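You operate a simulated robot arm through the tools that you are given. There is no shell and no other tool. Be economical: measure what you need, move in short steps, check, and stop when the job is done.

You run a simulated two-armed robot. Do the job below in one go: nothing can be reset, and whatever is moved stays where it is left.

TASK
Hold the open tin on the front bench top steady with one hand, lift the dauber out of it with the other and set it down on the front bench top.

The check looks at the end state, three seconds after you hand in, the way a careful person would. Anything else that was tipped, shoved, dropped, spilled or broken makes it a failure.

THE ROBOT
Two 7-joint arms with two-finger parallel grippers on one trunk, on a base that drives. Base frame: it is fixed to the floor where the robot stands at the start and does not move with it; the origin is under the middle of the robot, x ahead of it, y to its left, z up; the surface under the hand at the start is at about z = 900. Units: mm, degrees, N and s.
The left shoulder is at the start at [37, 173, 1336], the right one opposite. With the tool pointing down near the work surface each hand reaches from about 100 to 640 mm from the robot's upright axis, wherever it stands, measured 20 degrees to its own side. Places, roughly: front bench top [2300, -300, 900]. Payload 3.6 kg a hand.
The tool frame of a hand sits at the grasp point between the pads (the TCP): z along the fingers, y along the line on which they close. The tips reach 30 mm beyond it. The gripper opens to 110 mm. The fingers are 20 mm wide and 10 mm thick; the gripper's body (48 by 112 mm) begins 55 mm behind the TCP.
Orientation is that of the tool frame in the base frame, as [roll, pitch, yaw] about the fixed x, y, z axes, in that order (R = Rz(yaw) Ry(pitch) Rx(roll)). With the fingers straight down and closing along the base's y, the tool's x points along the base's -x, its y along +y and its z along -z.

THE INTERFACE
- The arms move only by the tool nudge_tool. It takes "left_plan", "right_plan" or both (then of equal length, played together; a hand with none holds still); each is one flat list of numbers, 7 for each row, row after row: the shift along the base's x, y, z in mm, then the turn, a rotation vector about the base's x, y, z in degrees, then the gripper command, from -1 (fully open) to 1 (shut), values between in proportion. In form: [x, y, z, wx, wy, wz, gripper, x, y, z, wx, wy, wz, gripper, ...]. A call has 1 to 20 rows; each row shifts and turns the commanded pose from where the row before left it. Each row takes 0.2 s and may step no farther than 50 mm and 8.6 degrees from the row before; otherwise, or with a gripper value out of range, the whole call is refused. Where a pose cannot be reached the arm comes as near as it can. A force on the tool above 40 N (or 10 N above the force at the start of the call, whichever is more), or a blocked arm, ends the call early, and 0.2 s more pass. Each finger travels about 153 mm/s and halts on what it meets, pressing with about 29 N; the grip force reading is that of the motor and also rises with nothing between the fingers. The clock runs only during rows and for 0.2 s after the last one: add rows that do not move to give the fingers time. It gives the time, the measured TCP pose, the force on the tool (base axes), the opening and the grip force at its end, in the units of the frame above (readings bear some noise), with the torque about the TCP (base axes, N m) and any sound that the robot's microphone picked up, and new pictures: "views" is both (left out), scene, wrist or none (wrist: the cameras of the hands that moved).
- Cameras (640 x 400 px; columns grow to the right, rows downward): "scene" is now at [99.3, -45.8, 1492.8]; the picture's right is [-0.55, -0.83, 0.00], its down [-0.60, 0.40, -0.69] and it looks along [0.58, -0.38, -0.72] (base axes); focal length 253 px, centre (320, 200). "left" rides on the left gripper at [72, -17, -103] in its tool frame; the picture's right is [0.23, 0.97, 0.00], its down [-0.76, 0.18, -0.62] and it looks along [-0.61, 0.14, 0.78] (tool axes); focal length 222 px, centre (320, 200). "right" rides on the right gripper at [72, 17, -103] in its tool frame; the picture's right is [-0.23, 0.97, 0.00], its down [-0.76, -0.18, -0.62] and it looks along [-0.61, -0.14, 0.78] (tool axes); focal length 222 px, centre (320, 200). There is no depth. A picture from a camera that has moved, and an enlarged one, comes with that camera's place and axes in the base frame and with its lens.
- raise_lower(by): slides the trunk up (or, below 0, down) by that many mm; the arms and the scene camera ride with it, the base frame stays. It gives what a move gives, with no picture.
- drive_base(legs): drives the robot by 1 to 6 legs, each [ahead, left, turn to the left] in mm, mm and degrees, along the robot's own axes; the way and the turn of a leg run together, so that a leg with both is an arc; at most 1500 mm and 180 degrees a leg. The arms and the cameras ride along, it lands a little off, and it stops where it bumps. It gives what a move gives, and a new picture of the scene camera.
- pan_tilt(pan, tilt): turns the head with the scene camera to pan (to the left, within 86 degrees either way) and tilt (down, from -29 to 69), counted from straight ahead of the robot. It gives what a move gives, and a new picture of the scene camera.
- inspect(camera, box): a new picture of the part [left, top, right, bottom] of that camera's present view, enlarged. The clock stands still meanwhile.
- finish_job(): hands the job in; it is judged then, once.

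Work in short steps. Places have to be worked out from the pictures, the camera data and where the tool is seen: move nearer, look again, correct. Check each grasp and each placing, and mend what went wrong. You have 120 turns and 260 pictures in all, those below and enlarged ones among them. Open the grippers and draw the arms clear of the work before you hand the job in, unless the task says otherwise; then end with one line.

The tools are called after "Emit:" as a command line: name --argument value ..., lists and objects as JSON in quotes. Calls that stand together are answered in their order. nudge_tool: Moves the arms, as the interface text tells. Its arguments: {"type":"object","properties":{"left_plan":{"type":"array"},"right_plan":{"type":"array"},"views":{"type":"string","enum":["both","scene","wrist","none"]}},"required":[]} The other tools are called the same way: raise_lower (by) slides the trunk up or down; drive_base (legs) drives the base; pan_tilt (pan, tilt) turns the head that bears the scene camera; inspect (camera, box) takes an enlarged picture of a part of a camera's view; finish_job () hands the job in.

At the start:

```text
time_s: 0.0
left_position: [407.4, -59.7, 1282.7]
left_ee_rot: [-179.9, 0.0, -179.9]
left_contact_force: [0.5, -0.3, -0.1]
left_torque: [0.0, 0.0, -0.01]
left_finger_gap: 109.9
left_gripper_force: 0.1
right_position: [277.8, -303.0, 1212.5]
right_ee_rot: [180.0, 0.1, -180.0]
right_contact_force: [-0.7, 0.3, -0.2]
right_torque: [0.01, -0.02, 0.0]
right_finger_gap: 109.9
right_gripper_force: 0.2
trunk travel left (down, up): [-450.0, 313.0]
robot x, y, heading: [-4.0, -1.1, 0.1]
head pan, tilt: [-33.6, 46.0]
```

scene: 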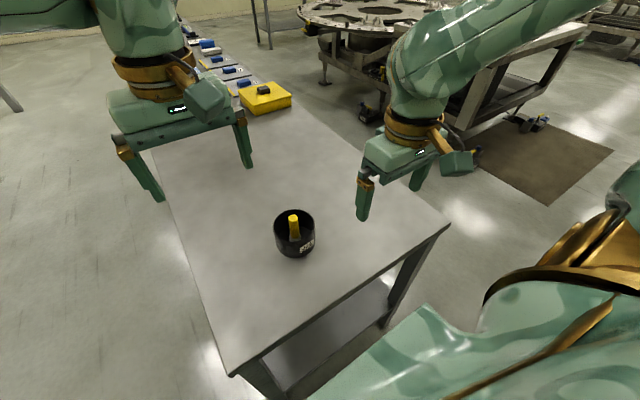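
right: 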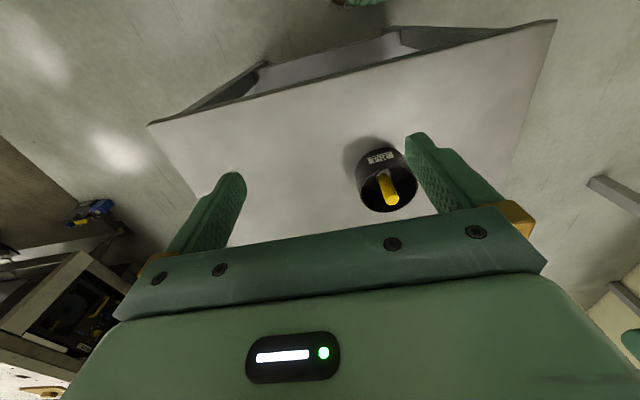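
left: 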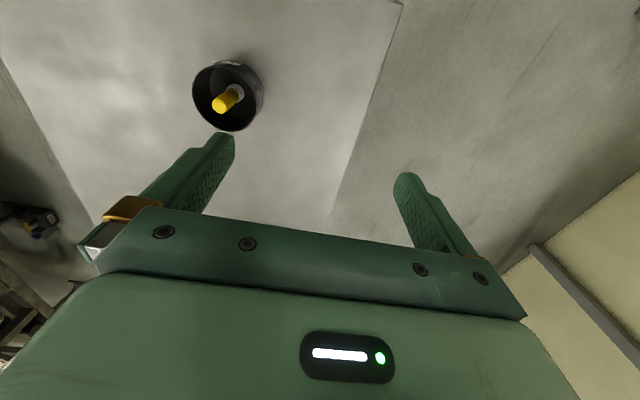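

The tin with its dauber appears near [486, -211] on the bench close by, but the front bench top is listed at x=2300. I'll look ahead to sort out which bench is which.

Emit:
pan_tilt --pan -8 --tilt 20

Emit:
inspect --camera "scene" --box '[160, 60, 480, 260]'

```text
time_s: 0.9
left_position: [406.3, -60.3, 1283.3]
left_ee_rot: [-180.0, -0.1, -179.9]
left_contact_force: [0.3, -0.2, 0.8]
left_torque: [0.04, 0.01, -0.01]
left_finger_gap: 109.7
left_gripper_force: 0.1
right_position: [278.2, -302.8, 1211.5]
right_ee_rot: [179.9, 0.0, -179.9]
right_contact_force: [0.0, -0.1, 0.7]
right_torque: [-0.02, 0.01, 0.01]
right_finger_gap: 110.2
right_gripper_force: 0.1
trunk travel left (down, up): [-450.0, 313.0]
robot x, y, heading: [-0.6, -0.8, 0.1]
head pan, tilt: [-8.0, 20.0]
camera scene: at [124.5, -14.3, 1532.9], right [-0.14, -0.99, 0.0], down [-0.34, 0.05, -0.94], along [0.93, -0.13, -0.34], focal length 253 px, centre (320, 200)
```

scene: 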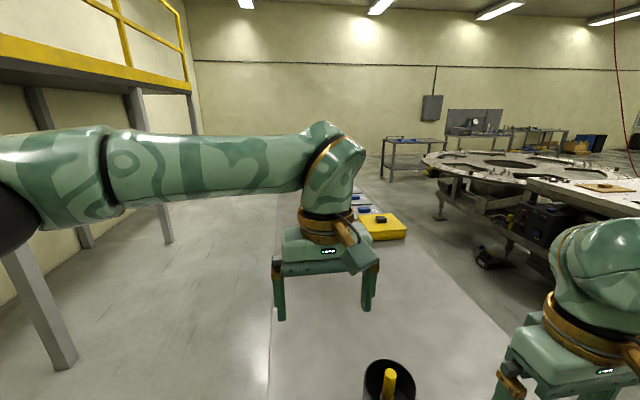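

```text
2.00 times, centred on (320, 160) of scene
camera zoom: at [124.5, -14.3, 1532.9], right [-0.14, -0.99, 0.0], down [-0.34, 0.05, -0.94], along [0.93, -0.13, -0.34], focal length 506 px, centre (320, 280)
```

zoom: 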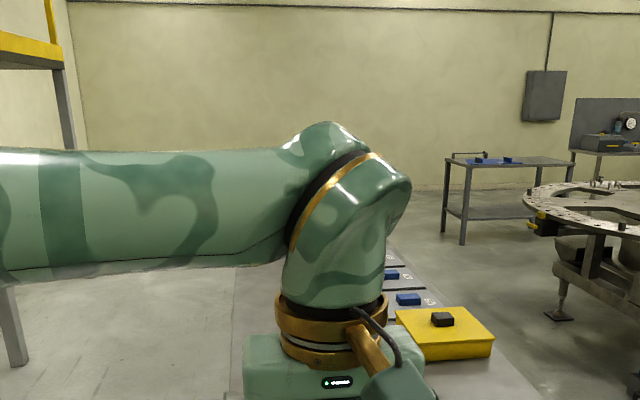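

The bench runs from here well past x=2300, so the tin in front of me is on the front bench top. I'll take enlarged looks at it to measure its size and the dauber.

Emit:
inspect --camera "left" --box '[148, 40, 308, 140]'

Emit:
inspect --camera "right" --box '[310, 130, 470, 230]'

Emit:
pan_tilt --pan -25 --tilt 50

Emit:
inspect --camera "scene" --box '[230, 140, 390, 240]'

```text
4.00 times, centred on (228, 90) of left
camera zoom: at [334.2, -77.2, 1386.4], right [-0.23, 0.97, 0.0], down [0.76, 0.18, 0.62], along [0.61, 0.14, -0.78], focal length 888 px, centre (688, 640)
```

zoom: 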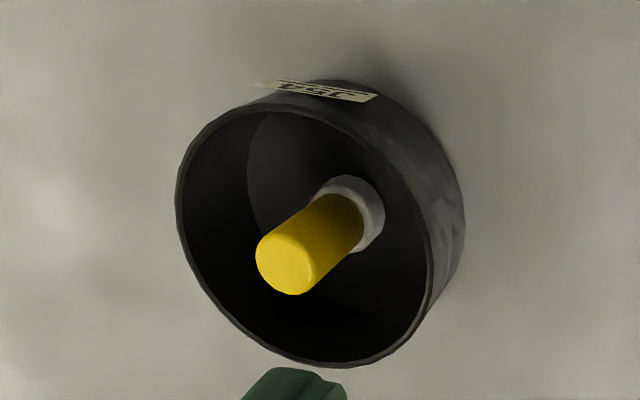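

```text
4.00 times, centred on (390, 180) of right
camera zoom: at [205.0, -286.1, 1315.7], right [0.23, 0.97, 0.0], down [0.76, -0.18, 0.62], along [0.61, -0.14, -0.78], focal length 888 px, centre (40, 280)
```

zoom: 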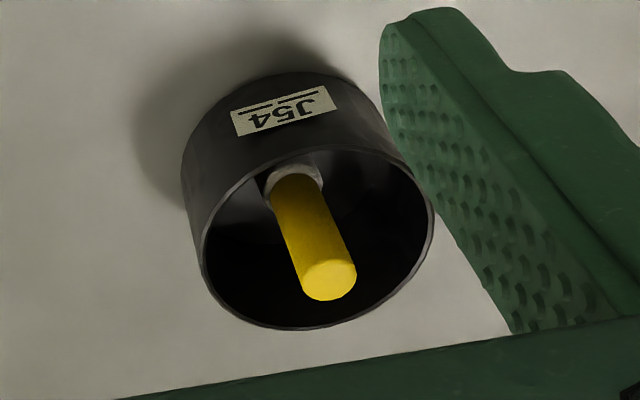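

```text
time_s: 1.9
left_position: [408.2, -60.6, 1284.3]
left_ee_rot: [-180.0, 0.0, -179.9]
left_contact_force: [-0.2, 0.3, -0.1]
left_torque: [-0.01, -0.01, -0.01]
left_finger_gap: 109.7
left_gripper_force: 0.1
right_position: [280.3, -302.1, 1211.7]
right_ee_rot: [179.9, 0.0, -179.9]
right_contact_force: [0.1, -0.2, 0.4]
right_torque: [0.0, -0.03, 0.02]
right_finger_gap: 109.9
right_gripper_force: 0.1
trunk travel left (down, up): [-450.0, 313.0]
robot x, y, heading: [-2.3, -0.3, 0.1]
head pan, tilt: [-25.0, 50.0]
camera scene: at [102.2, -33.8, 1487.5], right [-0.42, -0.91, 0.0], down [-0.69, 0.32, -0.64], along [0.58, -0.27, -0.77], focal length 253 px, centre (320, 200)
```

scene: 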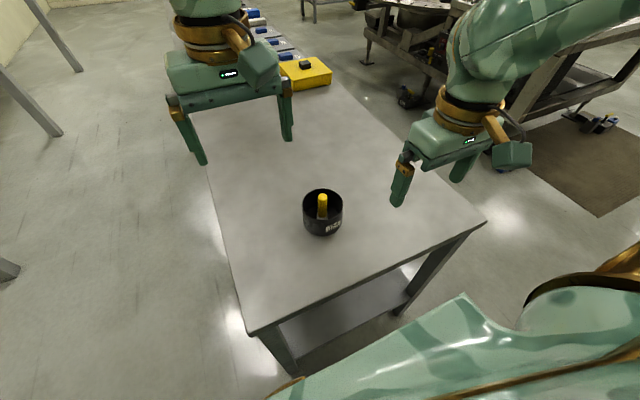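

```text
4.00 times, centred on (310, 190) of scene
camera zoom: at [102.2, -33.8, 1487.5], right [-0.42, -0.91, 0.0], down [-0.69, 0.32, -0.64], along [0.58, -0.27, -0.77], focal length 1012 px, centre (360, 240)
```

zoom: 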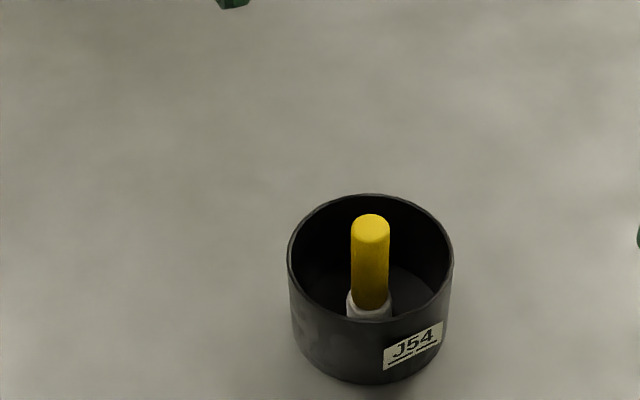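

The rim centre triangulates to about [472, -214, 980] with a diameter of about 106 mm, so straddling the tin is too tight. The dauber handle is about 24 mm thick, with its top at [479, -215, 1002].

My plan is to have the left hand pinch the near wall at x≈420, tilted 45° in from +y, while the right hand takes the handle, tilted in from -y. I turn both hands first, while they are still high.

Emit:
nudge_tool --left_plan '[0, 0, 0, 0, 0, -8.2, -1, 0, 0, 0, 0, 0, -8.2, -1, 0, 0, 0, 0, 0, -8.2, -1, 0, 0, 0, 0, 0, -8.2, -1, 0, 0, 0, 0, 0, -8.2, -1, 0, 0, 0, 0, 0, -8.2, -1, 0, 0, 0, 0, 0, -8.2, -1, 0, 0, 0, 0, 0, -8.2, -1, 0, 0, 0, 0, 0, -8.2, -1, 0, 0, 0, 0, 0, -8.2, -1, 0, 0, 0, 0, 0, -8, -1, 0, 0, 0, -7.5, 0, 0, -1, 0, 0, 0, -7.5, 0, 0, -1, 0, 0, 0, -7.5, 0, 0, -1, 0, 0, 0, -7.5, 0, 0, -1, 0, 0, 0, -7.5, 0, 0, -1, 0, 0, 0, -7.5, 0, 0, -1, 0, 0, 0, 0, 0, 0, -1]' --right_plan '[0, 0, 0, 0, 0, -8.2, -1, 0, 0, 0, 0, 0, -8.2, -1, 0, 0, 0, 0, 0, -8.2, -1, 0, 0, 0, 0, 0, -8.2, -1, 0, 0, 0, 0, 0, -8.2, -1, 0, 0, 0, 0, 0, -8.2, -1, 0, 0, 0, 0, 0, -8.2, -1, 0, 0, 0, 0, 0, -8.2, -1, 0, 0, 0, 0, 0, -8.2, -1, 0, 0, 0, 0, 0, -8.2, -1, 0, 0, 0, 0, 0, -8, -1, 0, 0, 0, 7.5, 0, 0, -1, 0, 0, 0, 7.5, 0, 0, -1, 0, 0, 0, 7.5, 0, 0, -1, 0, 0, 0, 7.5, 0, 0, -1, 0, 0, 0, 7.5, 0, 0, -1, 0, 0, 0, 7.5, 0, 0, -1, 0, 0, 0, 0, 0, 0, -1]'

```text
time_s: 5.7
left_position: [407.3, -59.9, 1283.9]
left_ee_rot: [-140.6, 24.3, 153.4]
left_contact_force: [-0.6, -0.8, 0.4]
left_torque: [0.0, 0.0, 0.04]
left_finger_gap: 109.9
left_gripper_force: 0.1
left hand out of reach, approached as far as the arm can: row 5, 6, 7, 8, 9, 10, 11
right_position: [277.9, -304.1, 1212.2]
right_ee_rot: [-180.0, -45.1, 90.1]
right_contact_force: [-0.4, 0.2, -0.1]
right_torque: [-0.03, -0.01, 0.0]
right_finger_gap: 109.7
right_gripper_force: 0.0
trunk travel left (down, up): [-450.0, 313.0]
robot x, y, heading: [0.9, 1.8, -0.2]
head pan, tilt: [-25.0, 50.0]
camera scene: at [102.2, -33.2, 1487.4], right [-0.42, -0.91, 0.0], down [-0.69, 0.32, -0.64], along [0.58, -0.27, -0.77], focal length 253 px, centre (320, 200)
camera right: at [294.5, -323.9, 1336.5], right [0.97, -0.16, -0.16], down [-0.18, -0.98, -0.1], along [-0.14, 0.13, -0.98], focal length 222 px, centre (320, 200)
camera left: at [337.7, 33.5, 1336.2], right [0.38, 0.65, -0.66], down [0.72, 0.23, 0.65], along [0.58, -0.72, -0.38], focal length 222 px, centre (320, 200)
```

scene: 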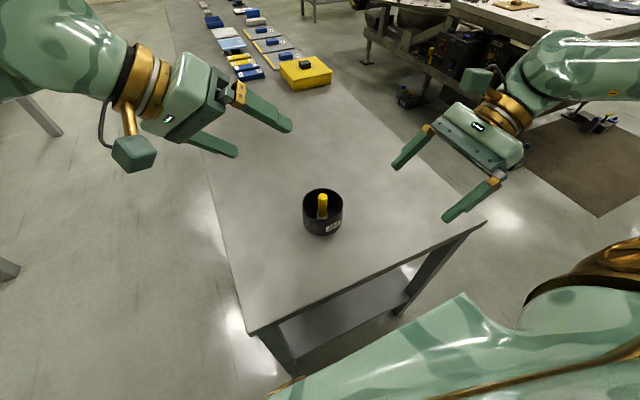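
right: 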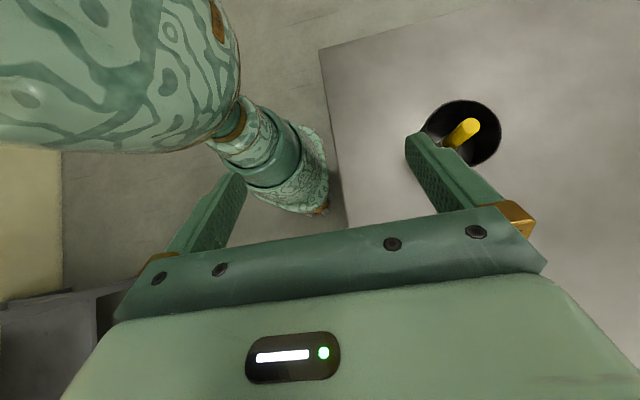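
left: 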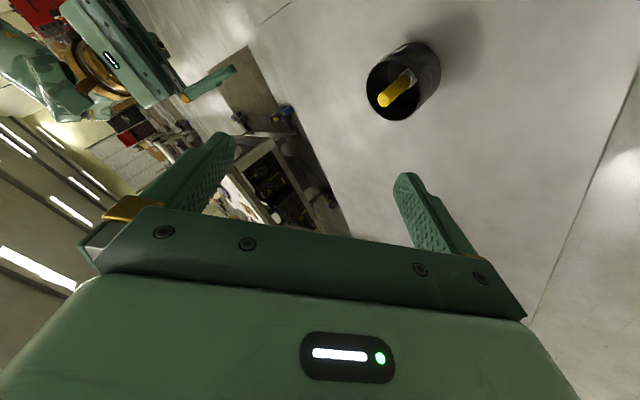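

The left wrist can't turn that way, so I roll it about its own axis the other way, mirroring the right hand. The right hand tilts to 60° and moves to a stand-off.

Emit:
nudge_tool --left_plan '[0, 0, 0, 0, 5.911, 5.911, -1, 0, 0, 0, 0, 5.911, 5.911, -1, 0, 0, 0, 0, 5.911, 5.911, -1, 0, 0, 0, 0, 5.911, 5.911, -1, 0, 0, 0, 0, 5.911, 5.911, -1, 0, 0, 0, 0, 5.911, 5.911, -1, 0, 0, 0, 0, 5.911, 5.911, -1, 0, 0, 0, 0, 5.911, 5.911, -1, 0, 0, 0, 0, 5.911, 5.911, -1, 0, 0, 0, 0, 5.911, 5.911, -1, 0, 0, 0, 0, 5.911, 5.911, -1, 0, 0, 0, 0, 5.911, 5.911, -1, 0, 0, 0, 0, 5.911, 5.911, -1, 0, 0, 0, 0, 5.911, 5.911, -1, 0, 0, 0, 0, 5.911, 5.911, -1, 0, 0, 0, 0, 0, 0, -1]' --right_plan '[0, 0, 0, 7.5, 0, 0, 0.18, 0, 0, 0, 7.5, 0, 0, 0.18, 0, -10, 0, 0, 0, 0, 0.18, 0, -20, 0, 0, 0, 0, 0.18, 0, -20, 0, 0, 0, 0, 0.18, 20, 0, -10, 0, 0, 0, 0.18, 20, 0, -10, 0, 0, 0, 0.18, 20, 0, -10, 0, 0, 0, 0.18, 20, 0, -10, 0, 0, 0, 0.18, 20, 0, -10, 0, 0, 0, 0.18, 20, 0, -10, 0, 0, 0, 0.18, 20, 0, -10, 0, 0, 0, 0.18, 20, 0, -10, 0, 0, 0, 0.18, 20, 0, -10, 0, 0, 0, 0.18, 20, 0, -10, 0, 0, 0, 0.18, 0, 0, 0, 0, 0, 0, 0.18]'

```text
time_s: 9.1
left_position: [406.7, -60.1, 1284.9]
left_ee_rot: [-180.0, -45.0, -89.9]
left_contact_force: [0.6, -0.1, -0.9]
left_torque: [0.04, -0.02, -0.01]
left_finger_gap: 109.9
left_gripper_force: 0.1
right_position: [414.2, -332.3, 1117.9]
right_ee_rot: [180.0, -53.7, 87.8]
right_contact_force: [-0.4, -0.2, -0.4]
right_torque: [-0.01, 0.04, 0.02]
right_finger_gap: 45.1
right_gripper_force: 0.0
right hand out of reach, approached as far as the arm can: row 2, 5, 9, 10, 11, 12, 13
trunk travel left (down, up): [-450.0, 313.0]
robot x, y, heading: [0.6, 1.3, 0.0]
head pan, tilt: [-25.0, 50.0]
camera scene: at [101.6, -33.9, 1487.5], right [-0.42, -0.91, 0.0], down [-0.69, 0.32, -0.64], along [0.58, -0.27, -0.77], focal length 253 px, centre (320, 200)
camera right: at [428.6, -372.9, 1239.1], right [0.97, -0.17, -0.18], down [-0.21, -0.95, -0.25], along [-0.13, 0.28, -0.95], focal length 222 px, centre (320, 200)
camera left: at [423.0, -38.3, 1407.6], right [-0.97, -0.16, 0.16], down [-0.18, 0.98, -0.1], along [-0.14, -0.12, -0.98], focal length 222 px, centre (320, 200)
```

scene: 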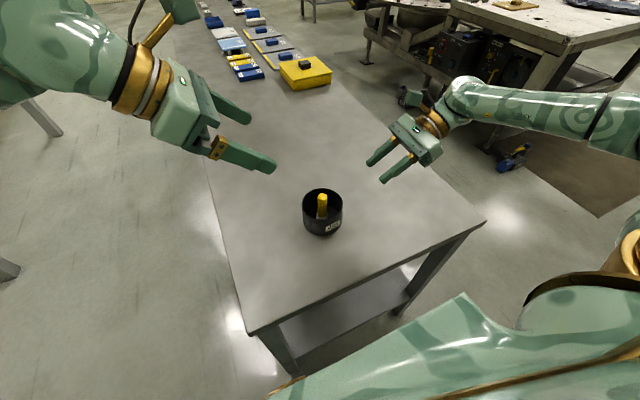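
right: 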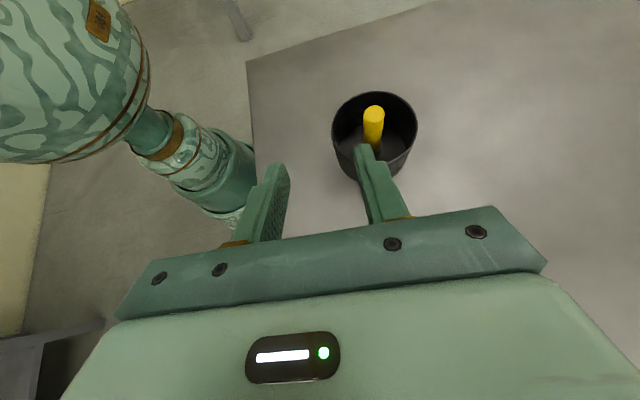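
left: 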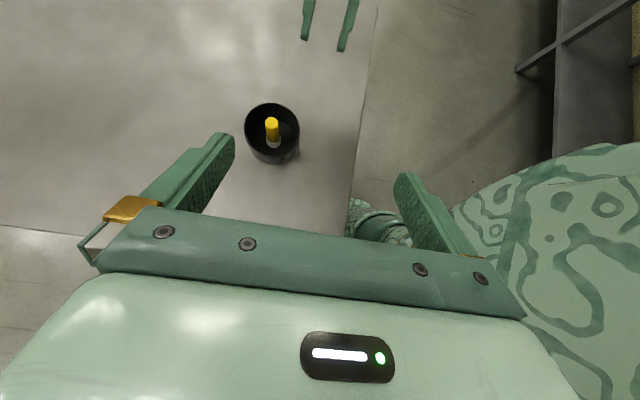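

The right hand ran out of wrist range near 54° of tilt, so I bring it back to 45°. Both hands then move to stand-offs along their approach lines, with their gaps preset.

Emit:
nudge_tool --left_plan '[1.5, -6.9, -22.8, 0, 0, 0, 0.38, 1.5, -6.9, -22.8, 0, 0, 0, 0.38, 1.5, -6.9, -22.8, 0, 0, 0, 0.38, 1.5, -6.9, -22.8, 0, 0, 0, 0.38, 1.5, -6.9, -22.8, 0, 0, 0, 0.38, 1.5, -6.9, -22.8, 0, 0, 0, 0.38, 1.5, -6.9, -22.8, 0, 0, 0, 0.38, 1.5, -6.9, -22.8, 0, 0, 0, 0.38, 1.5, -6.9, -22.8, 0, 0, 0, 0.38, 1.5, -6.9, -22.8, 0, 0, 0, 0.38, 0, 0, 0, 0, 0, 0, 0.38]' --right_plan '[0, 0, 0, -4.4, 0, 1.1, 0.18, 0, 0, 0, -4.4, 0, 1.1, 0.18, 8, 4, -5, 0, 0, 0, 0.18, 8, 4, -5, 0, 0, 0, 0.18, 8, 4, -5, 0, 0, 0, 0.18, 8, 4, -5, 0, 0, 0, 0.18, 8, 4, -5, 0, 0, 0, 0.18, 8, 4, -5, 0, 0, 0, 0.18, 8, 4, -5, 0, 0, 0, 0.18, 8, 4, -5, 0, 0, 0, 0.18, 0, 0, 0, 0, 0, 0, 0.18]'

```text
time_s: 11.4
left_position: [420.8, -128.8, 1056.1]
left_ee_rot: [-179.9, -44.9, -90.2]
left_contact_force: [-0.5, -0.3, 0.7]
left_torque: [-0.02, 0.02, 0.0]
left_finger_gap: 34.1
left_gripper_force: 0.2
right_position: [477.6, -300.4, 1079.2]
right_ee_rot: [179.9, -44.9, 90.1]
right_contact_force: [0.1, 0.2, 0.1]
right_torque: [-0.01, -0.03, -0.04]
right_finger_gap: 45.3
right_gripper_force: 0.0
trunk travel left (down, up): [-450.0, 313.0]
robot x, y, heading: [-0.7, -1.0, 0.1]
head pan, tilt: [-25.0, 50.0]
camera scene: at [101.8, -33.7, 1487.5], right [-0.42, -0.91, 0.0], down [-0.69, 0.32, -0.64], along [0.58, -0.27, -0.77], focal length 253 px, centre (320, 200)
camera right: at [494.3, -321.3, 1204.0], right [0.97, -0.16, -0.16], down [-0.18, -0.98, -0.1], along [-0.14, 0.12, -0.98], focal length 222 px, centre (320, 200)
camera left: at [437.8, -106.9, 1178.7], right [-0.97, -0.16, 0.16], down [-0.18, 0.98, -0.1], along [-0.14, -0.12, -0.98], focal length 222 px, centre (320, 200)
```

scene: 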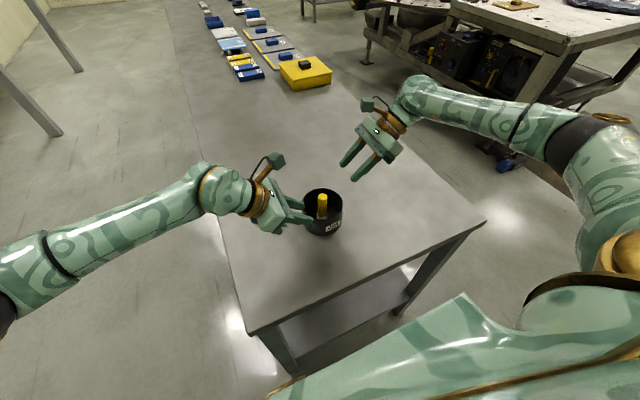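
right: 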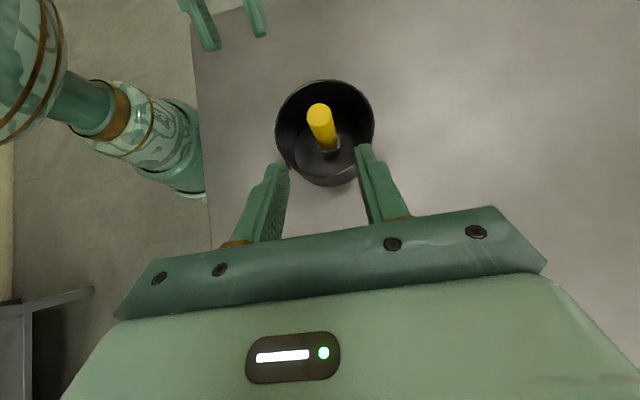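
left: 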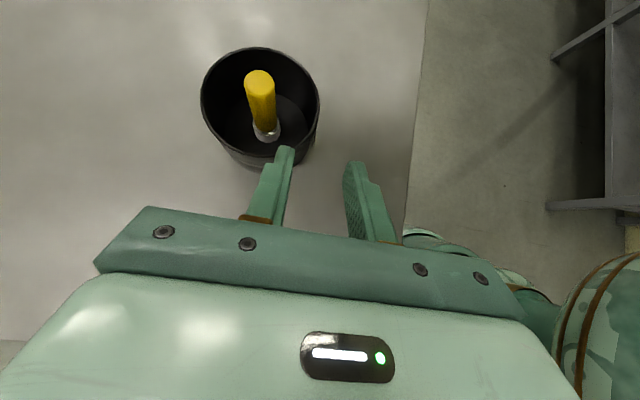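

Both hands are in place. I'll enlarge both wrist views to refine where the rim and handle are.

Emit:
inspect --camera "left" --box '[180, 30, 340, 130]'

Emit:
inspect --camera "right" --box '[245, 70, 405, 170]'

```text
4.00 times, centred on (260, 80) of left
camera zoom: at [437.8, -106.9, 1178.7], right [-0.97, -0.16, 0.16], down [-0.18, 0.98, -0.1], along [-0.14, -0.12, -0.98], focal length 888 px, centre (560, 680)
```

zoom: 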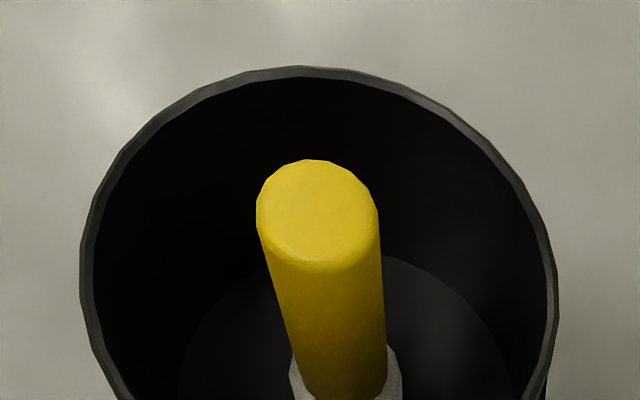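

```text
4.00 times, centred on (325, 120) of right
camera zoom: at [494.3, -321.3, 1204.0], right [0.97, -0.16, -0.16], down [-0.18, -0.98, -0.1], along [-0.14, 0.12, -0.98], focal length 888 px, centre (300, 520)
```

zoom: 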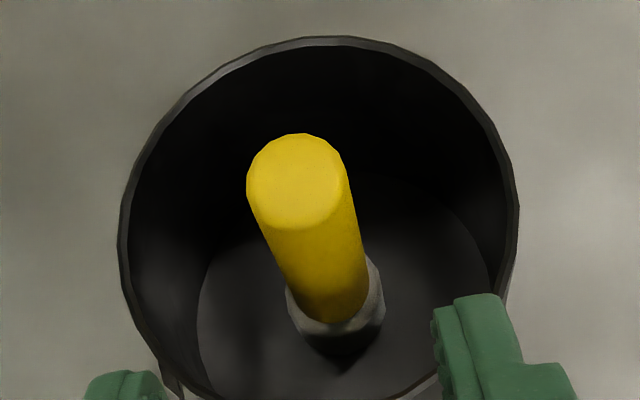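

Refined positions: rim centre [478, -215, 980], outer radius about 53, near wall at x≈426. The dauber stands upright at [478, -215] with its top at z=1001. I'll bring the left hand in along its axis so the fingers straddle the near wall.

Emit:
nudge_tool --left_plan '[1, -7.9, -8.6, 0, 0, 0, 0.38, 1, -7.9, -8.6, 0, 0, 0, 0.38, 1, -7.9, -8.6, 0, 0, 0, 0.38, 1, -7.9, -8.6, 0, 0, 0, 0.38, 1, -7.9, -8.6, 0, 0, 0, 0.38, 0, -7.9, -8.6, 0, 0, 0, 0.38, 0, -7.9, -8.6, 0, 0, 0, 0.38, 0, -7.9, -8.6, 0, 0, 0, 0.38, 0, -7.9, -8.6, 0, 0, 0, 0.38, 0, -7.9, -8.6, 0, 0, 0, 0.38, 0, 0, 0, 0, 0, 0, 0.38]'

Emit:
inspect --camera "right" --box '[225, 50, 385, 150]'

```text
time_s: 13.8
left_position: [427.9, -208.1, 969.9]
left_ee_rot: [-179.9, -45.1, -90.1]
left_contact_force: [0.4, -0.7, 0.1]
left_torque: [0.01, 0.01, -0.02]
left_finger_gap: 34.0
left_gripper_force: 0.1
right_position: [479.2, -299.8, 1080.0]
right_ee_rot: [179.7, -44.9, 90.1]
right_contact_force: [0.1, 0.1, -0.9]
right_torque: [0.0, -0.01, 0.04]
right_finger_gap: 45.3
right_gripper_force: 0.1
trunk travel left (down, up): [-450.0, 313.0]
robot x, y, heading: [-0.3, -2.1, -0.1]
head pan, tilt: [-25.0, 50.0]
camera scene: at [102.3, -33.6, 1487.4], right [-0.42, -0.91, 0.0], down [-0.69, 0.32, -0.64], along [0.58, -0.27, -0.77], focal length 253 px, centre (320, 200)
camera left: at [443.5, -186.0, 1093.2], right [-0.97, -0.16, 0.16], down [-0.18, 0.98, -0.1], along [-0.14, -0.12, -0.98], focal length 222 px, centre (320, 200)
```

scene: 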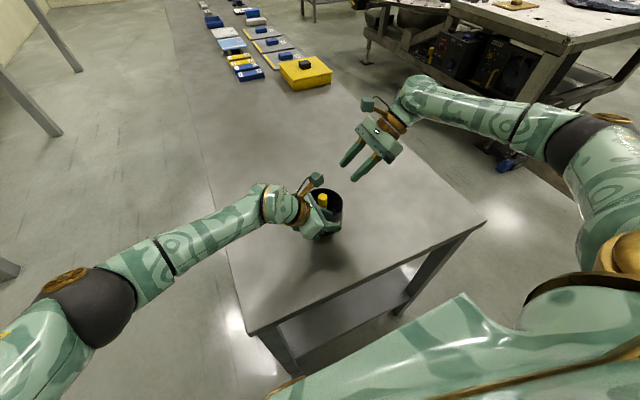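
left: 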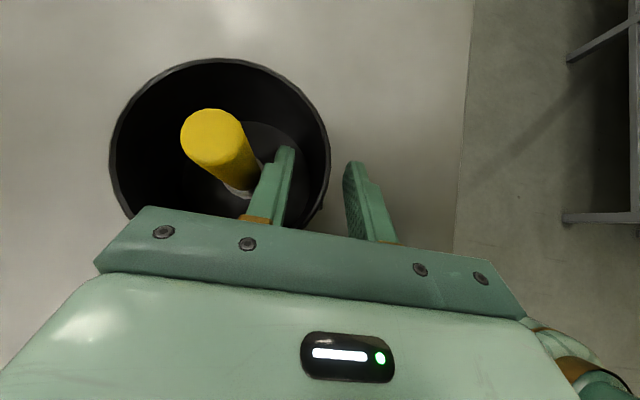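

```text
4.00 times, centred on (305, 100) of right
camera zoom: at [494.5, -321.4, 1203.9], right [0.97, -0.16, -0.16], down [-0.18, -0.98, -0.1], along [-0.14, 0.12, -0.98], focal length 888 px, centre (380, 600)
```

zoom: 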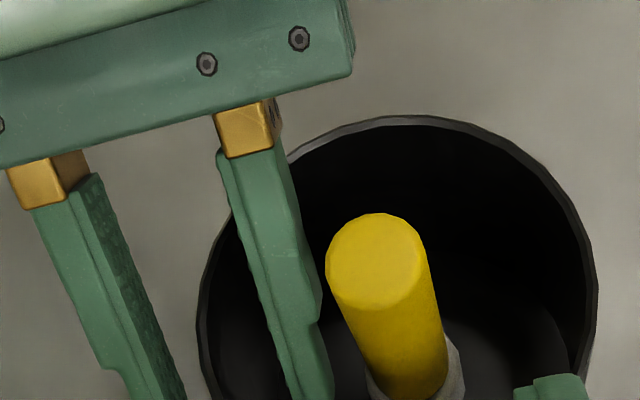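

The fingers straddle the near wall and the inner one is clear of the dauber. I close in small steps, watching the force.

Emit:
nudge_tool --left_plan '[0, 0, 0, 0, 0, 0, 0.6, 0, 0, 0, 0, 0, 0, 0.75, 0, 0, 0, 0, 0, 0, 0.8, 0, 0, 0, 0, 0, 0, 0.83]' --views "wrist"

Emit:
inspect --camera "right" --box '[225, 70, 385, 170]'

```text
time_s: 14.8
left_position: [426.7, -208.9, 969.4]
left_ee_rot: [-179.8, -45.1, -90.1]
left_contact_force: [1.3, -0.2, 0.0]
left_torque: [0.01, 0.01, -0.03]
left_finger_gap: 9.5
left_gripper_force: 0.3
right_position: [478.7, -301.1, 1078.3]
right_ee_rot: [179.8, -44.9, 90.0]
right_contact_force: [-0.2, 0.7, -0.2]
right_torque: [0.01, 0.02, -0.02]
right_finger_gap: 45.3
right_gripper_force: 0.1
trunk travel left (down, up): [-450.0, 313.0]
robot x, y, heading: [1.7, 0.5, 0.2]
head pan, tilt: [-25.0, 50.0]
camera left: at [443.5, -186.3, 1093.4], right [-0.97, -0.16, 0.16], down [-0.18, 0.98, -0.1], along [-0.14, -0.12, -0.98], focal length 222 px, centre (320, 200)
```

left: 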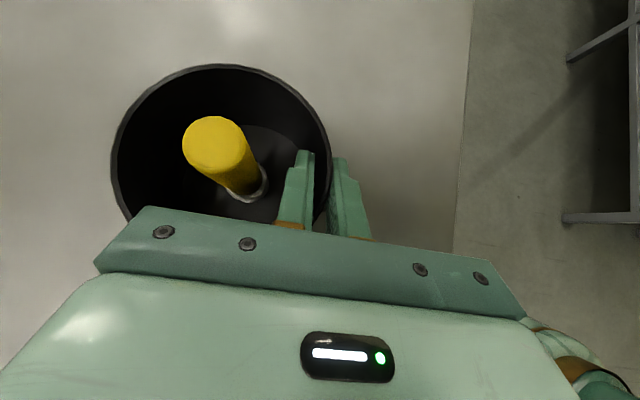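

```text
4.00 times, centred on (305, 120) of right
camera zoom: at [494.6, -321.7, 1203.8], right [0.97, -0.16, -0.16], down [-0.18, -0.98, -0.1], along [-0.14, 0.12, -0.98], focal length 888 px, centre (380, 520)
```

zoom: 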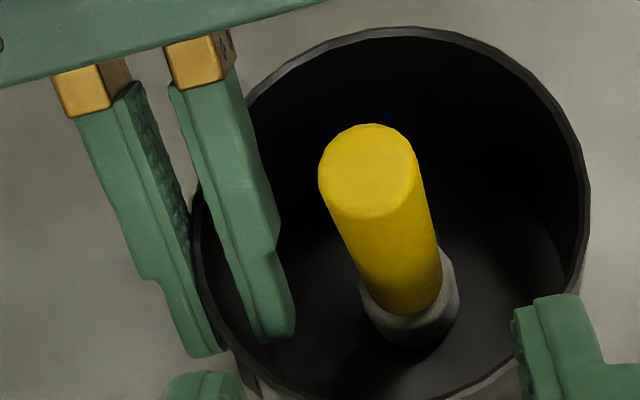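

The wall is about to be gripped at a gap of 9.5 mm, and the tin has shifted only about 2 mm. I keep closing gently to a full grip.

Emit:
nudge_tool --left_plan '[0, 0, 0, 0, 0, 0, 0.87, 0, 0, 0, 0, 0, 0, 0.9, 0, 0, 0, 0, 0, 0, 0.93, 0, 0, 0, 0, 0, 0, 0.96]' --views "wrist"

Emit:
inspect --camera "right" --box '[225, 70, 385, 170]'

```text
time_s: 15.8
left_position: [427.5, -208.3, 969.2]
left_ee_rot: [-179.9, -45.0, -90.2]
left_contact_force: [0.8, -1.9, 1.9]
left_torque: [0.1, 0.06, -0.04]
left_finger_gap: 8.7
left_gripper_force: 28.8
right_position: [479.0, -300.1, 1079.1]
right_ee_rot: [179.8, -44.8, 90.0]
right_contact_force: [-0.3, 0.7, 0.0]
right_torque: [0.02, 0.0, 0.0]
right_finger_gap: 45.3
right_gripper_force: 0.0
trunk travel left (down, up): [-450.0, 313.0]
robot x, y, heading: [3.3, -2.5, 0.1]
head pan, tilt: [-25.0, 50.0]
camera left: at [443.3, -186.3, 1093.4], right [-0.97, -0.16, 0.16], down [-0.18, 0.98, -0.1], along [-0.14, -0.12, -0.98], focal length 222 px, centre (320, 200)
```

left: 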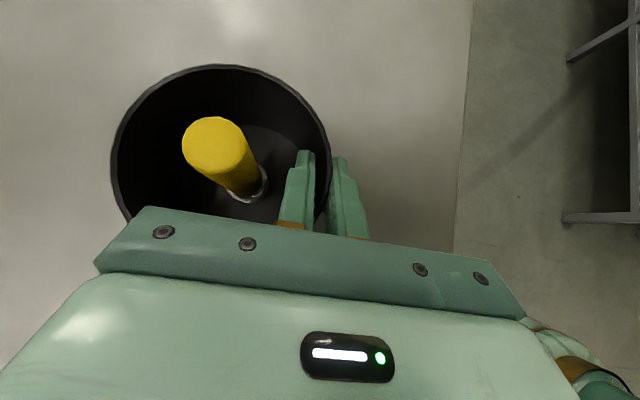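

```text
4.00 times, centred on (305, 120) of right
camera zoom: at [494.4, -321.7, 1203.8], right [0.97, -0.16, -0.16], down [-0.18, -0.98, -0.1], along [-0.14, 0.12, -0.98], focal length 888 px, centre (380, 520)
```

zoom: 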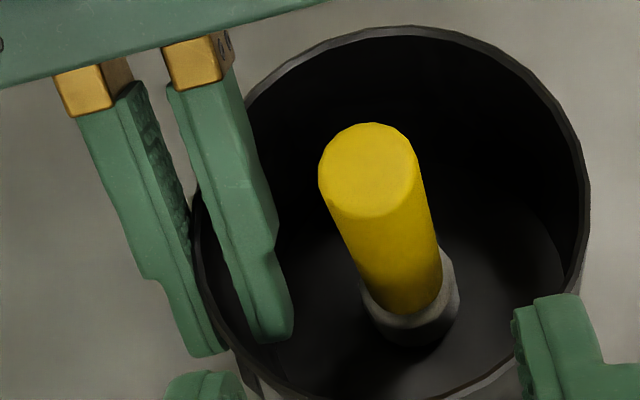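

The tin wall is firmly gripped at 28.8 N. The dauber top now reads [476, -212, 1001]. I narrow the right gap to 36 mm and go most of the way in.

Emit:
nudge_tool --left_plan '[0, 0, 0, 0, 0, 0, 0.96, 0, 0, 0, 0, 0, 0, 0.96, 0, 0, 0, 0, 0, 0, 0.96, 0, 0, 0, 0, 0, 0, 0.96, 0, 0, 0, 0, 0, 0, 0.96, 0, 0, 0, 0, 0, 0, 0.96, 0, 0, 0, 0, 0, 0, 0.96]' --right_plan '[-0.4, 8, -9, 0, 0, 0, 0.345, -0.4, 8, -9, 0, 0, 0, 0.345, -0.4, 8, -9, 0, 0, 0, 0.345, -0.4, 8, -9, 0, 0, 0, 0.345, -0.4, 8, -8, 0, 0, 0, 0.345, -0.4, 8, -8, 0, 0, 0, 0.345, 0, 0, 0, 0, 0, 0, 0.345]'

Emit:
inspect --camera "scene" --box '[250, 140, 410, 240]'

```text
time_s: 17.4
left_position: [427.0, -208.1, 970.7]
left_ee_rot: [-180.0, -44.9, -90.1]
left_contact_force: [-1.2, -0.4, 1.0]
left_torque: [0.16, 0.08, -0.01]
left_finger_gap: 8.7
left_gripper_force: 28.6
right_position: [476.2, -252.4, 1025.7]
right_ee_rot: [179.7, -44.8, 90.2]
right_contact_force: [0.7, 0.1, -0.8]
right_torque: [0.02, -0.01, 0.02]
right_finger_gap: 36.2
right_gripper_force: 0.0
trunk travel left (down, up): [-450.0, 313.0]
robot x, y, heading: [-0.2, -4.4, 0.1]
head pan, tilt: [-25.0, 50.0]
camera scene: at [102.0, -33.9, 1487.4], right [-0.42, -0.91, 0.0], down [-0.69, 0.32, -0.64], along [0.58, -0.27, -0.77], focal length 253 px, centre (320, 200)
camera right: at [491.9, -273.5, 1151.9], right [0.97, -0.16, -0.16], down [-0.18, -0.98, -0.1], along [-0.14, 0.12, -0.98], focal length 222 px, centre (320, 200)
camera left: at [443.3, -186.2, 1093.5], right [-0.97, -0.16, 0.16], down [-0.18, 0.98, -0.1], along [-0.14, -0.12, -0.98], focal length 222 px, centre (320, 200)
```

scene: 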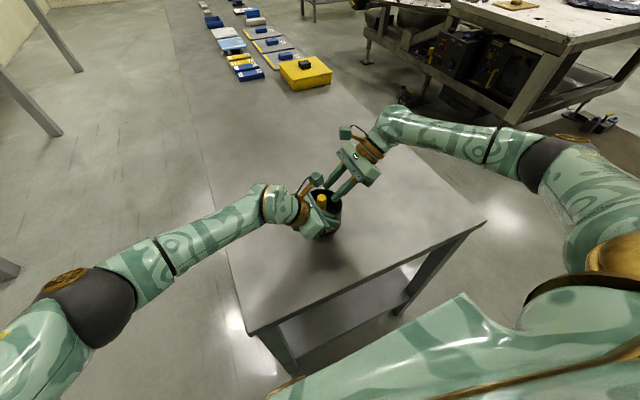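
right: 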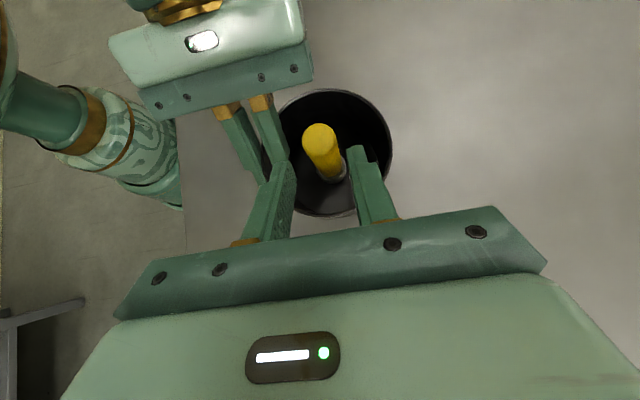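
left: 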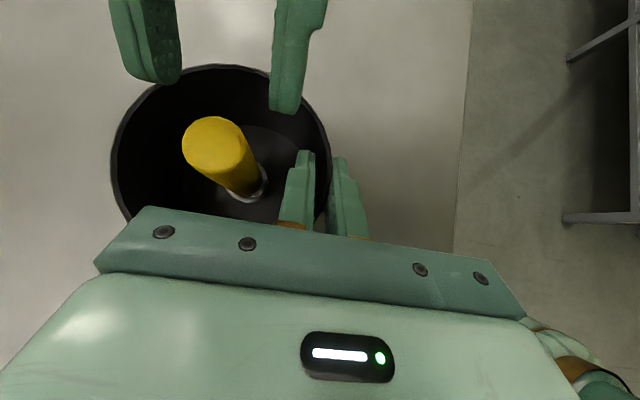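

```text
4.00 times, centred on (330, 190) of scene
camera zoom: at [102.0, -33.9, 1487.4], right [-0.42, -0.91, 0.0], down [-0.69, 0.32, -0.64], along [0.58, -0.27, -0.77], focal length 1012 px, centre (280, 240)
```

zoom: 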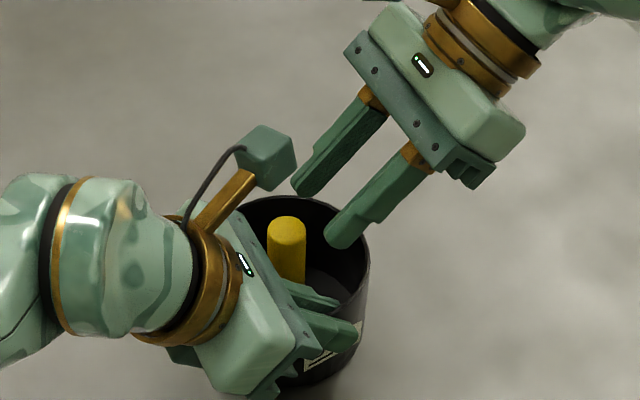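

The fingers line up on both sides of the handle with no contact. I go in the last 33 mm along the axis.

Emit:
nudge_tool --left_plan '[0, 0, 0, 0, 0, 0, 0.96, 0, 0, 0, 0, 0, 0, 0.96, 0, 0, 0, 0, 0, 0, 0.96, 0, 0, 0, 0, 0, 0, 0.96, 0, 0, 0, 0, 0, 0, 0.96]' --right_plan '[0, 8.3, -8.2, 0, 0, 0, 0.345, 0, 8.3, -8.2, 0, 0, 0, 0.345, 0, 8.3, -8.2, 0, 0, 0, 0.345, 0, 8.3, -8.2, 0, 0, 0, 0.345, 0, 0, 0, 0, 0, 0, 0.345]'

Emit:
inspect --camera "left" --box '[140, 80, 300, 180]'

Emit:
inspect --camera "scene" --box '[250, 140, 410, 240]'

```text
time_s: 18.6
left_position: [428.2, -208.3, 970.1]
left_ee_rot: [-179.9, -45.0, -90.1]
left_contact_force: [-0.5, -0.5, 1.5]
left_torque: [0.18, 0.01, 0.03]
left_finger_gap: 8.7
left_gripper_force: 28.7
right_position: [476.5, -220.0, 995.9]
right_ee_rot: [179.7, -44.9, 90.1]
right_contact_force: [-1.1, 0.8, -0.2]
right_torque: [0.02, 0.04, 0.0]
right_finger_gap: 36.2
right_gripper_force: 0.0
trunk travel left (down, up): [-450.0, 313.0]
robot x, y, heading: [-0.4, -0.3, -0.0]
head pan, tilt: [-25.0, 50.0]
camera scene: at [102.0, -33.9, 1487.4], right [-0.42, -0.91, 0.0], down [-0.69, 0.32, -0.64], along [0.58, -0.27, -0.77], focal length 253 px, centre (320, 200)
camera right: at [492.4, -240.2, 1119.4], right [0.97, -0.16, -0.16], down [-0.18, -0.98, -0.1], along [-0.14, 0.12, -0.98], focal length 222 px, centre (320, 200)
camera left: at [443.3, -186.2, 1093.5], right [-0.97, -0.16, 0.16], down [-0.18, 0.98, -0.1], along [-0.14, -0.12, -0.98], focal length 222 px, centre (320, 200)
```

scene: 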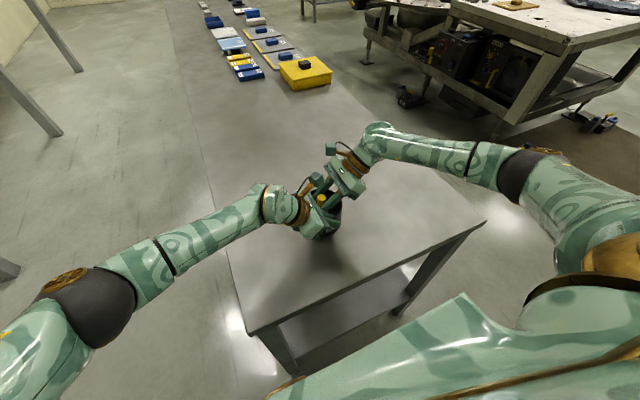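
right: 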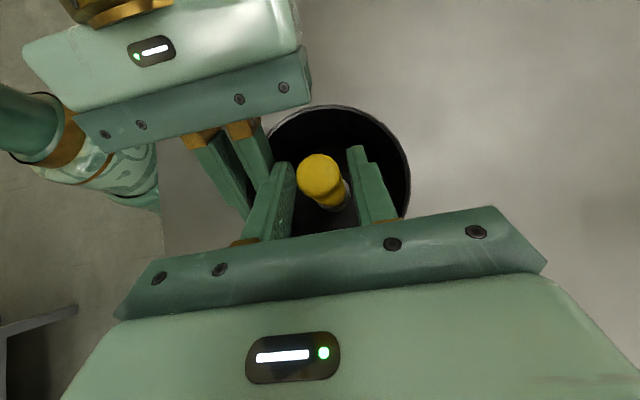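
left: 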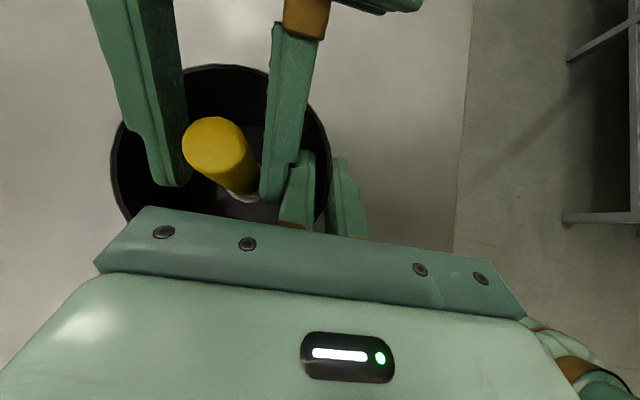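

```text
4.00 times, centred on (220, 130) of left
camera zoom: at [443.3, -186.2, 1093.5], right [-0.97, -0.16, 0.16], down [-0.18, 0.98, -0.1], along [-0.14, -0.12, -0.98], focal length 888 px, centre (720, 480)
```

zoom: 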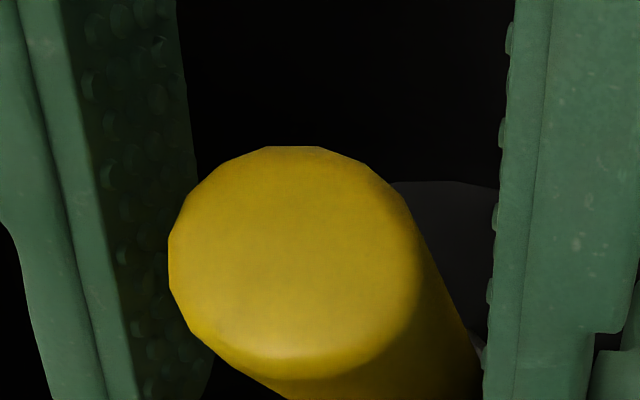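

```text
4.00 times, centred on (330, 190) of scene
camera zoom: at [102.0, -33.9, 1487.4], right [-0.42, -0.91, 0.0], down [-0.69, 0.32, -0.64], along [0.58, -0.27, -0.77], focal length 1012 px, centre (280, 240)
```

zoom: 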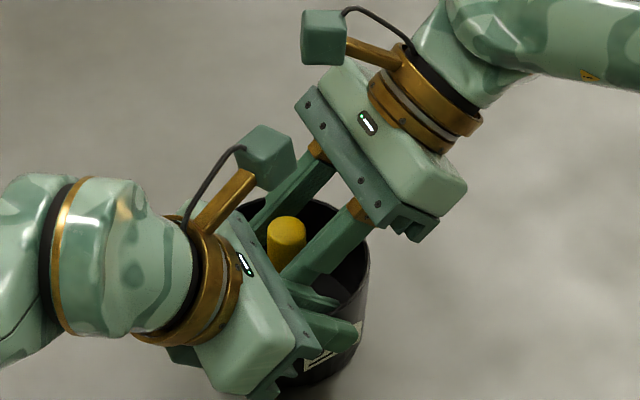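

The handle sits between the right pads and clear of the left finger. I close the right gripper on it.

Emit:
nudge_tool --left_plan '[0, 0, 0, 0, 0, 0, 0.96, 0, 0, 0, 0, 0, 0, 0.96, 0, 0, 0, 0, 0, 0, 0.96, 0, 0, 0, 0, 0, 0, 0.96, 0, 0, 0, 0, 0, 0, 0.96]' --right_plan '[0, 0, 0, 0, 0, 0, 0.45, 0, 0, 0, 0, 0, 0, 0.52, 0, 0, 0, 0, 0, 0, 0.58, 0, 0, 0, 0, 0, 0, 0.7, 0, 0, 0, 0, 0, 0, 0.7]' --views "wrist"

```text
time_s: 19.9
left_position: [427.1, -208.4, 970.2]
left_ee_rot: [-179.9, -45.0, -90.1]
left_contact_force: [-0.1, -1.1, 2.5]
left_torque: [0.21, 0.02, 0.03]
left_finger_gap: 8.8
left_gripper_force: 29.2
right_position: [476.7, -219.7, 994.7]
right_ee_rot: [179.8, -44.9, 90.0]
right_contact_force: [-0.8, -0.5, -0.3]
right_torque: [-0.01, 0.0, -0.03]
right_finger_gap: 23.7
right_gripper_force: 29.0
trunk travel left (down, up): [-450.0, 313.0]
robot x, y, heading: [-0.0, -0.7, 0.2]
head pan, tilt: [-25.0, 50.0]
camera right: at [492.4, -240.3, 1119.6], right [0.97, -0.16, -0.16], down [-0.18, -0.98, -0.1], along [-0.14, 0.12, -0.98], focal length 222 px, centre (320, 200)
camera left: at [443.3, -186.2, 1093.5], right [-0.97, -0.16, 0.16], down [-0.18, 0.98, -0.1], along [-0.14, -0.12, -0.98], focal length 222 px, centre (320, 200)
```

right: 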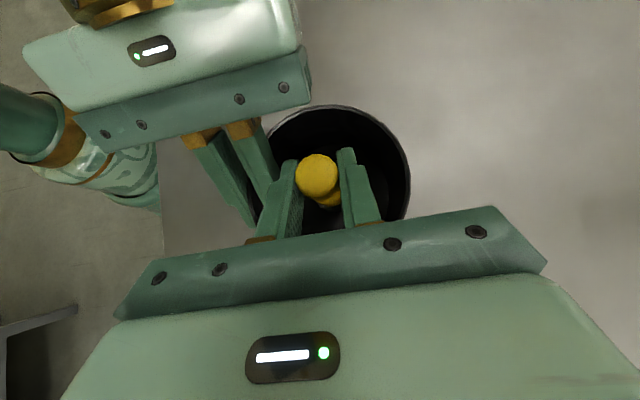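
left: 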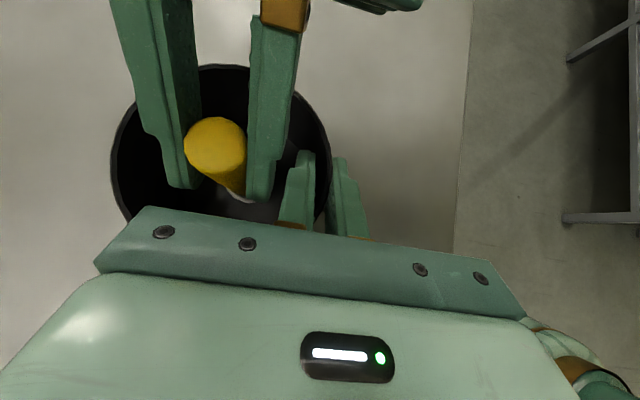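

The dauber is gripped at 23.7 mm and 29 N. I lift it straight up slowly while the left hand holds the tin.

Emit:
nudge_tool --left_plan '[0, 0, 0, 0, 0, 0, 1, 0, 0, 0, 0, 0, 0, 1, 0, 0, 0, 0, 0, 0, 1, 0, 0, 0, 0, 0, 0, 1, 0, 0, 0, 0, 0, 0, 1, 0, 0, 0, 0, 0, 0, 1, 0, 0, 0, 0, 0, 0, 1, 0, 0, 0, 0, 0, 0, 1]' --right_plan '[0, 0, 3, 0, 0, 0, 1, 0, 0, 3, 0, 0, 0, 1, 0, 0, 4, 0, 0, 0, 1, 0, 0, 5, 0, 0, 0, 1, 0, 0, 5, 0, 0, 0, 1, 0, 0, 5, 0, 0, 0, 1, 0, 0, 5, 0, 0, 0, 1, 0, 0, 0, 0, 0, 0, 1]'

```text
time_s: 21.6
left_position: [426.5, -208.8, 970.2]
left_ee_rot: [-180.0, -44.9, -90.1]
left_contact_force: [1.1, 0.0, 2.4]
left_torque: [0.23, -0.03, -0.01]
left_finger_gap: 8.8
left_gripper_force: 28.8
right_position: [475.4, -219.4, 1023.9]
right_ee_rot: [179.8, -44.8, 90.1]
right_contact_force: [0.2, 0.6, 0.1]
right_torque: [-0.01, -0.01, 0.0]
right_finger_gap: 23.4
right_gripper_force: 28.7
trunk travel left (down, up): [-450.0, 313.0]
robot x, y, heading: [0.2, 0.9, 0.3]
head pan, tilt: [-25.0, 50.0]
camera scene: at [102.0, -33.8, 1487.4], right [-0.42, -0.91, 0.0], down [-0.69, 0.32, -0.64], along [0.58, -0.27, -0.77], focal length 253 px, centre (320, 200)
camera right: at [491.8, -239.8, 1149.6], right [0.97, -0.16, -0.16], down [-0.18, -0.98, -0.1], along [-0.14, 0.12, -0.98], focal length 222 px, centre (320, 200)
camera left: at [443.3, -186.1, 1093.5], right [-0.97, -0.16, 0.16], down [-0.18, 0.98, -0.1], along [-0.14, -0.12, -0.98], focal length 222 px, centre (320, 200)
```

scene: 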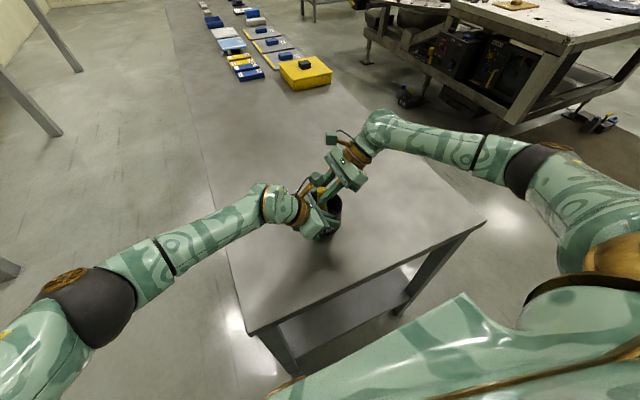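
right: 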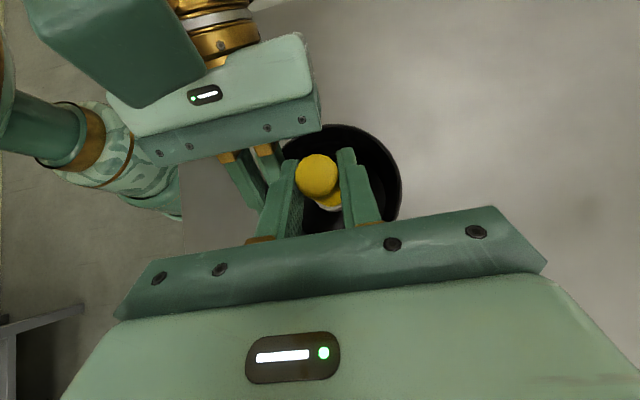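
left: 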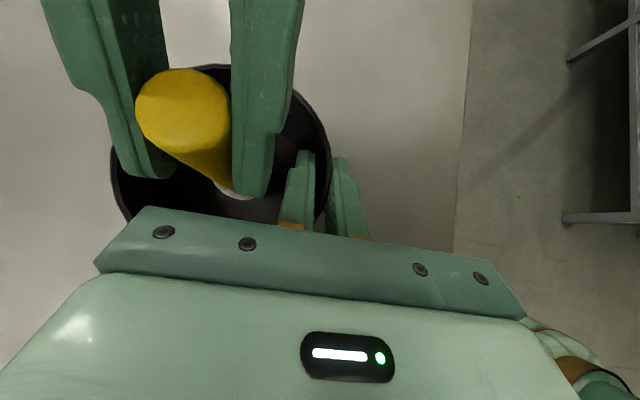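

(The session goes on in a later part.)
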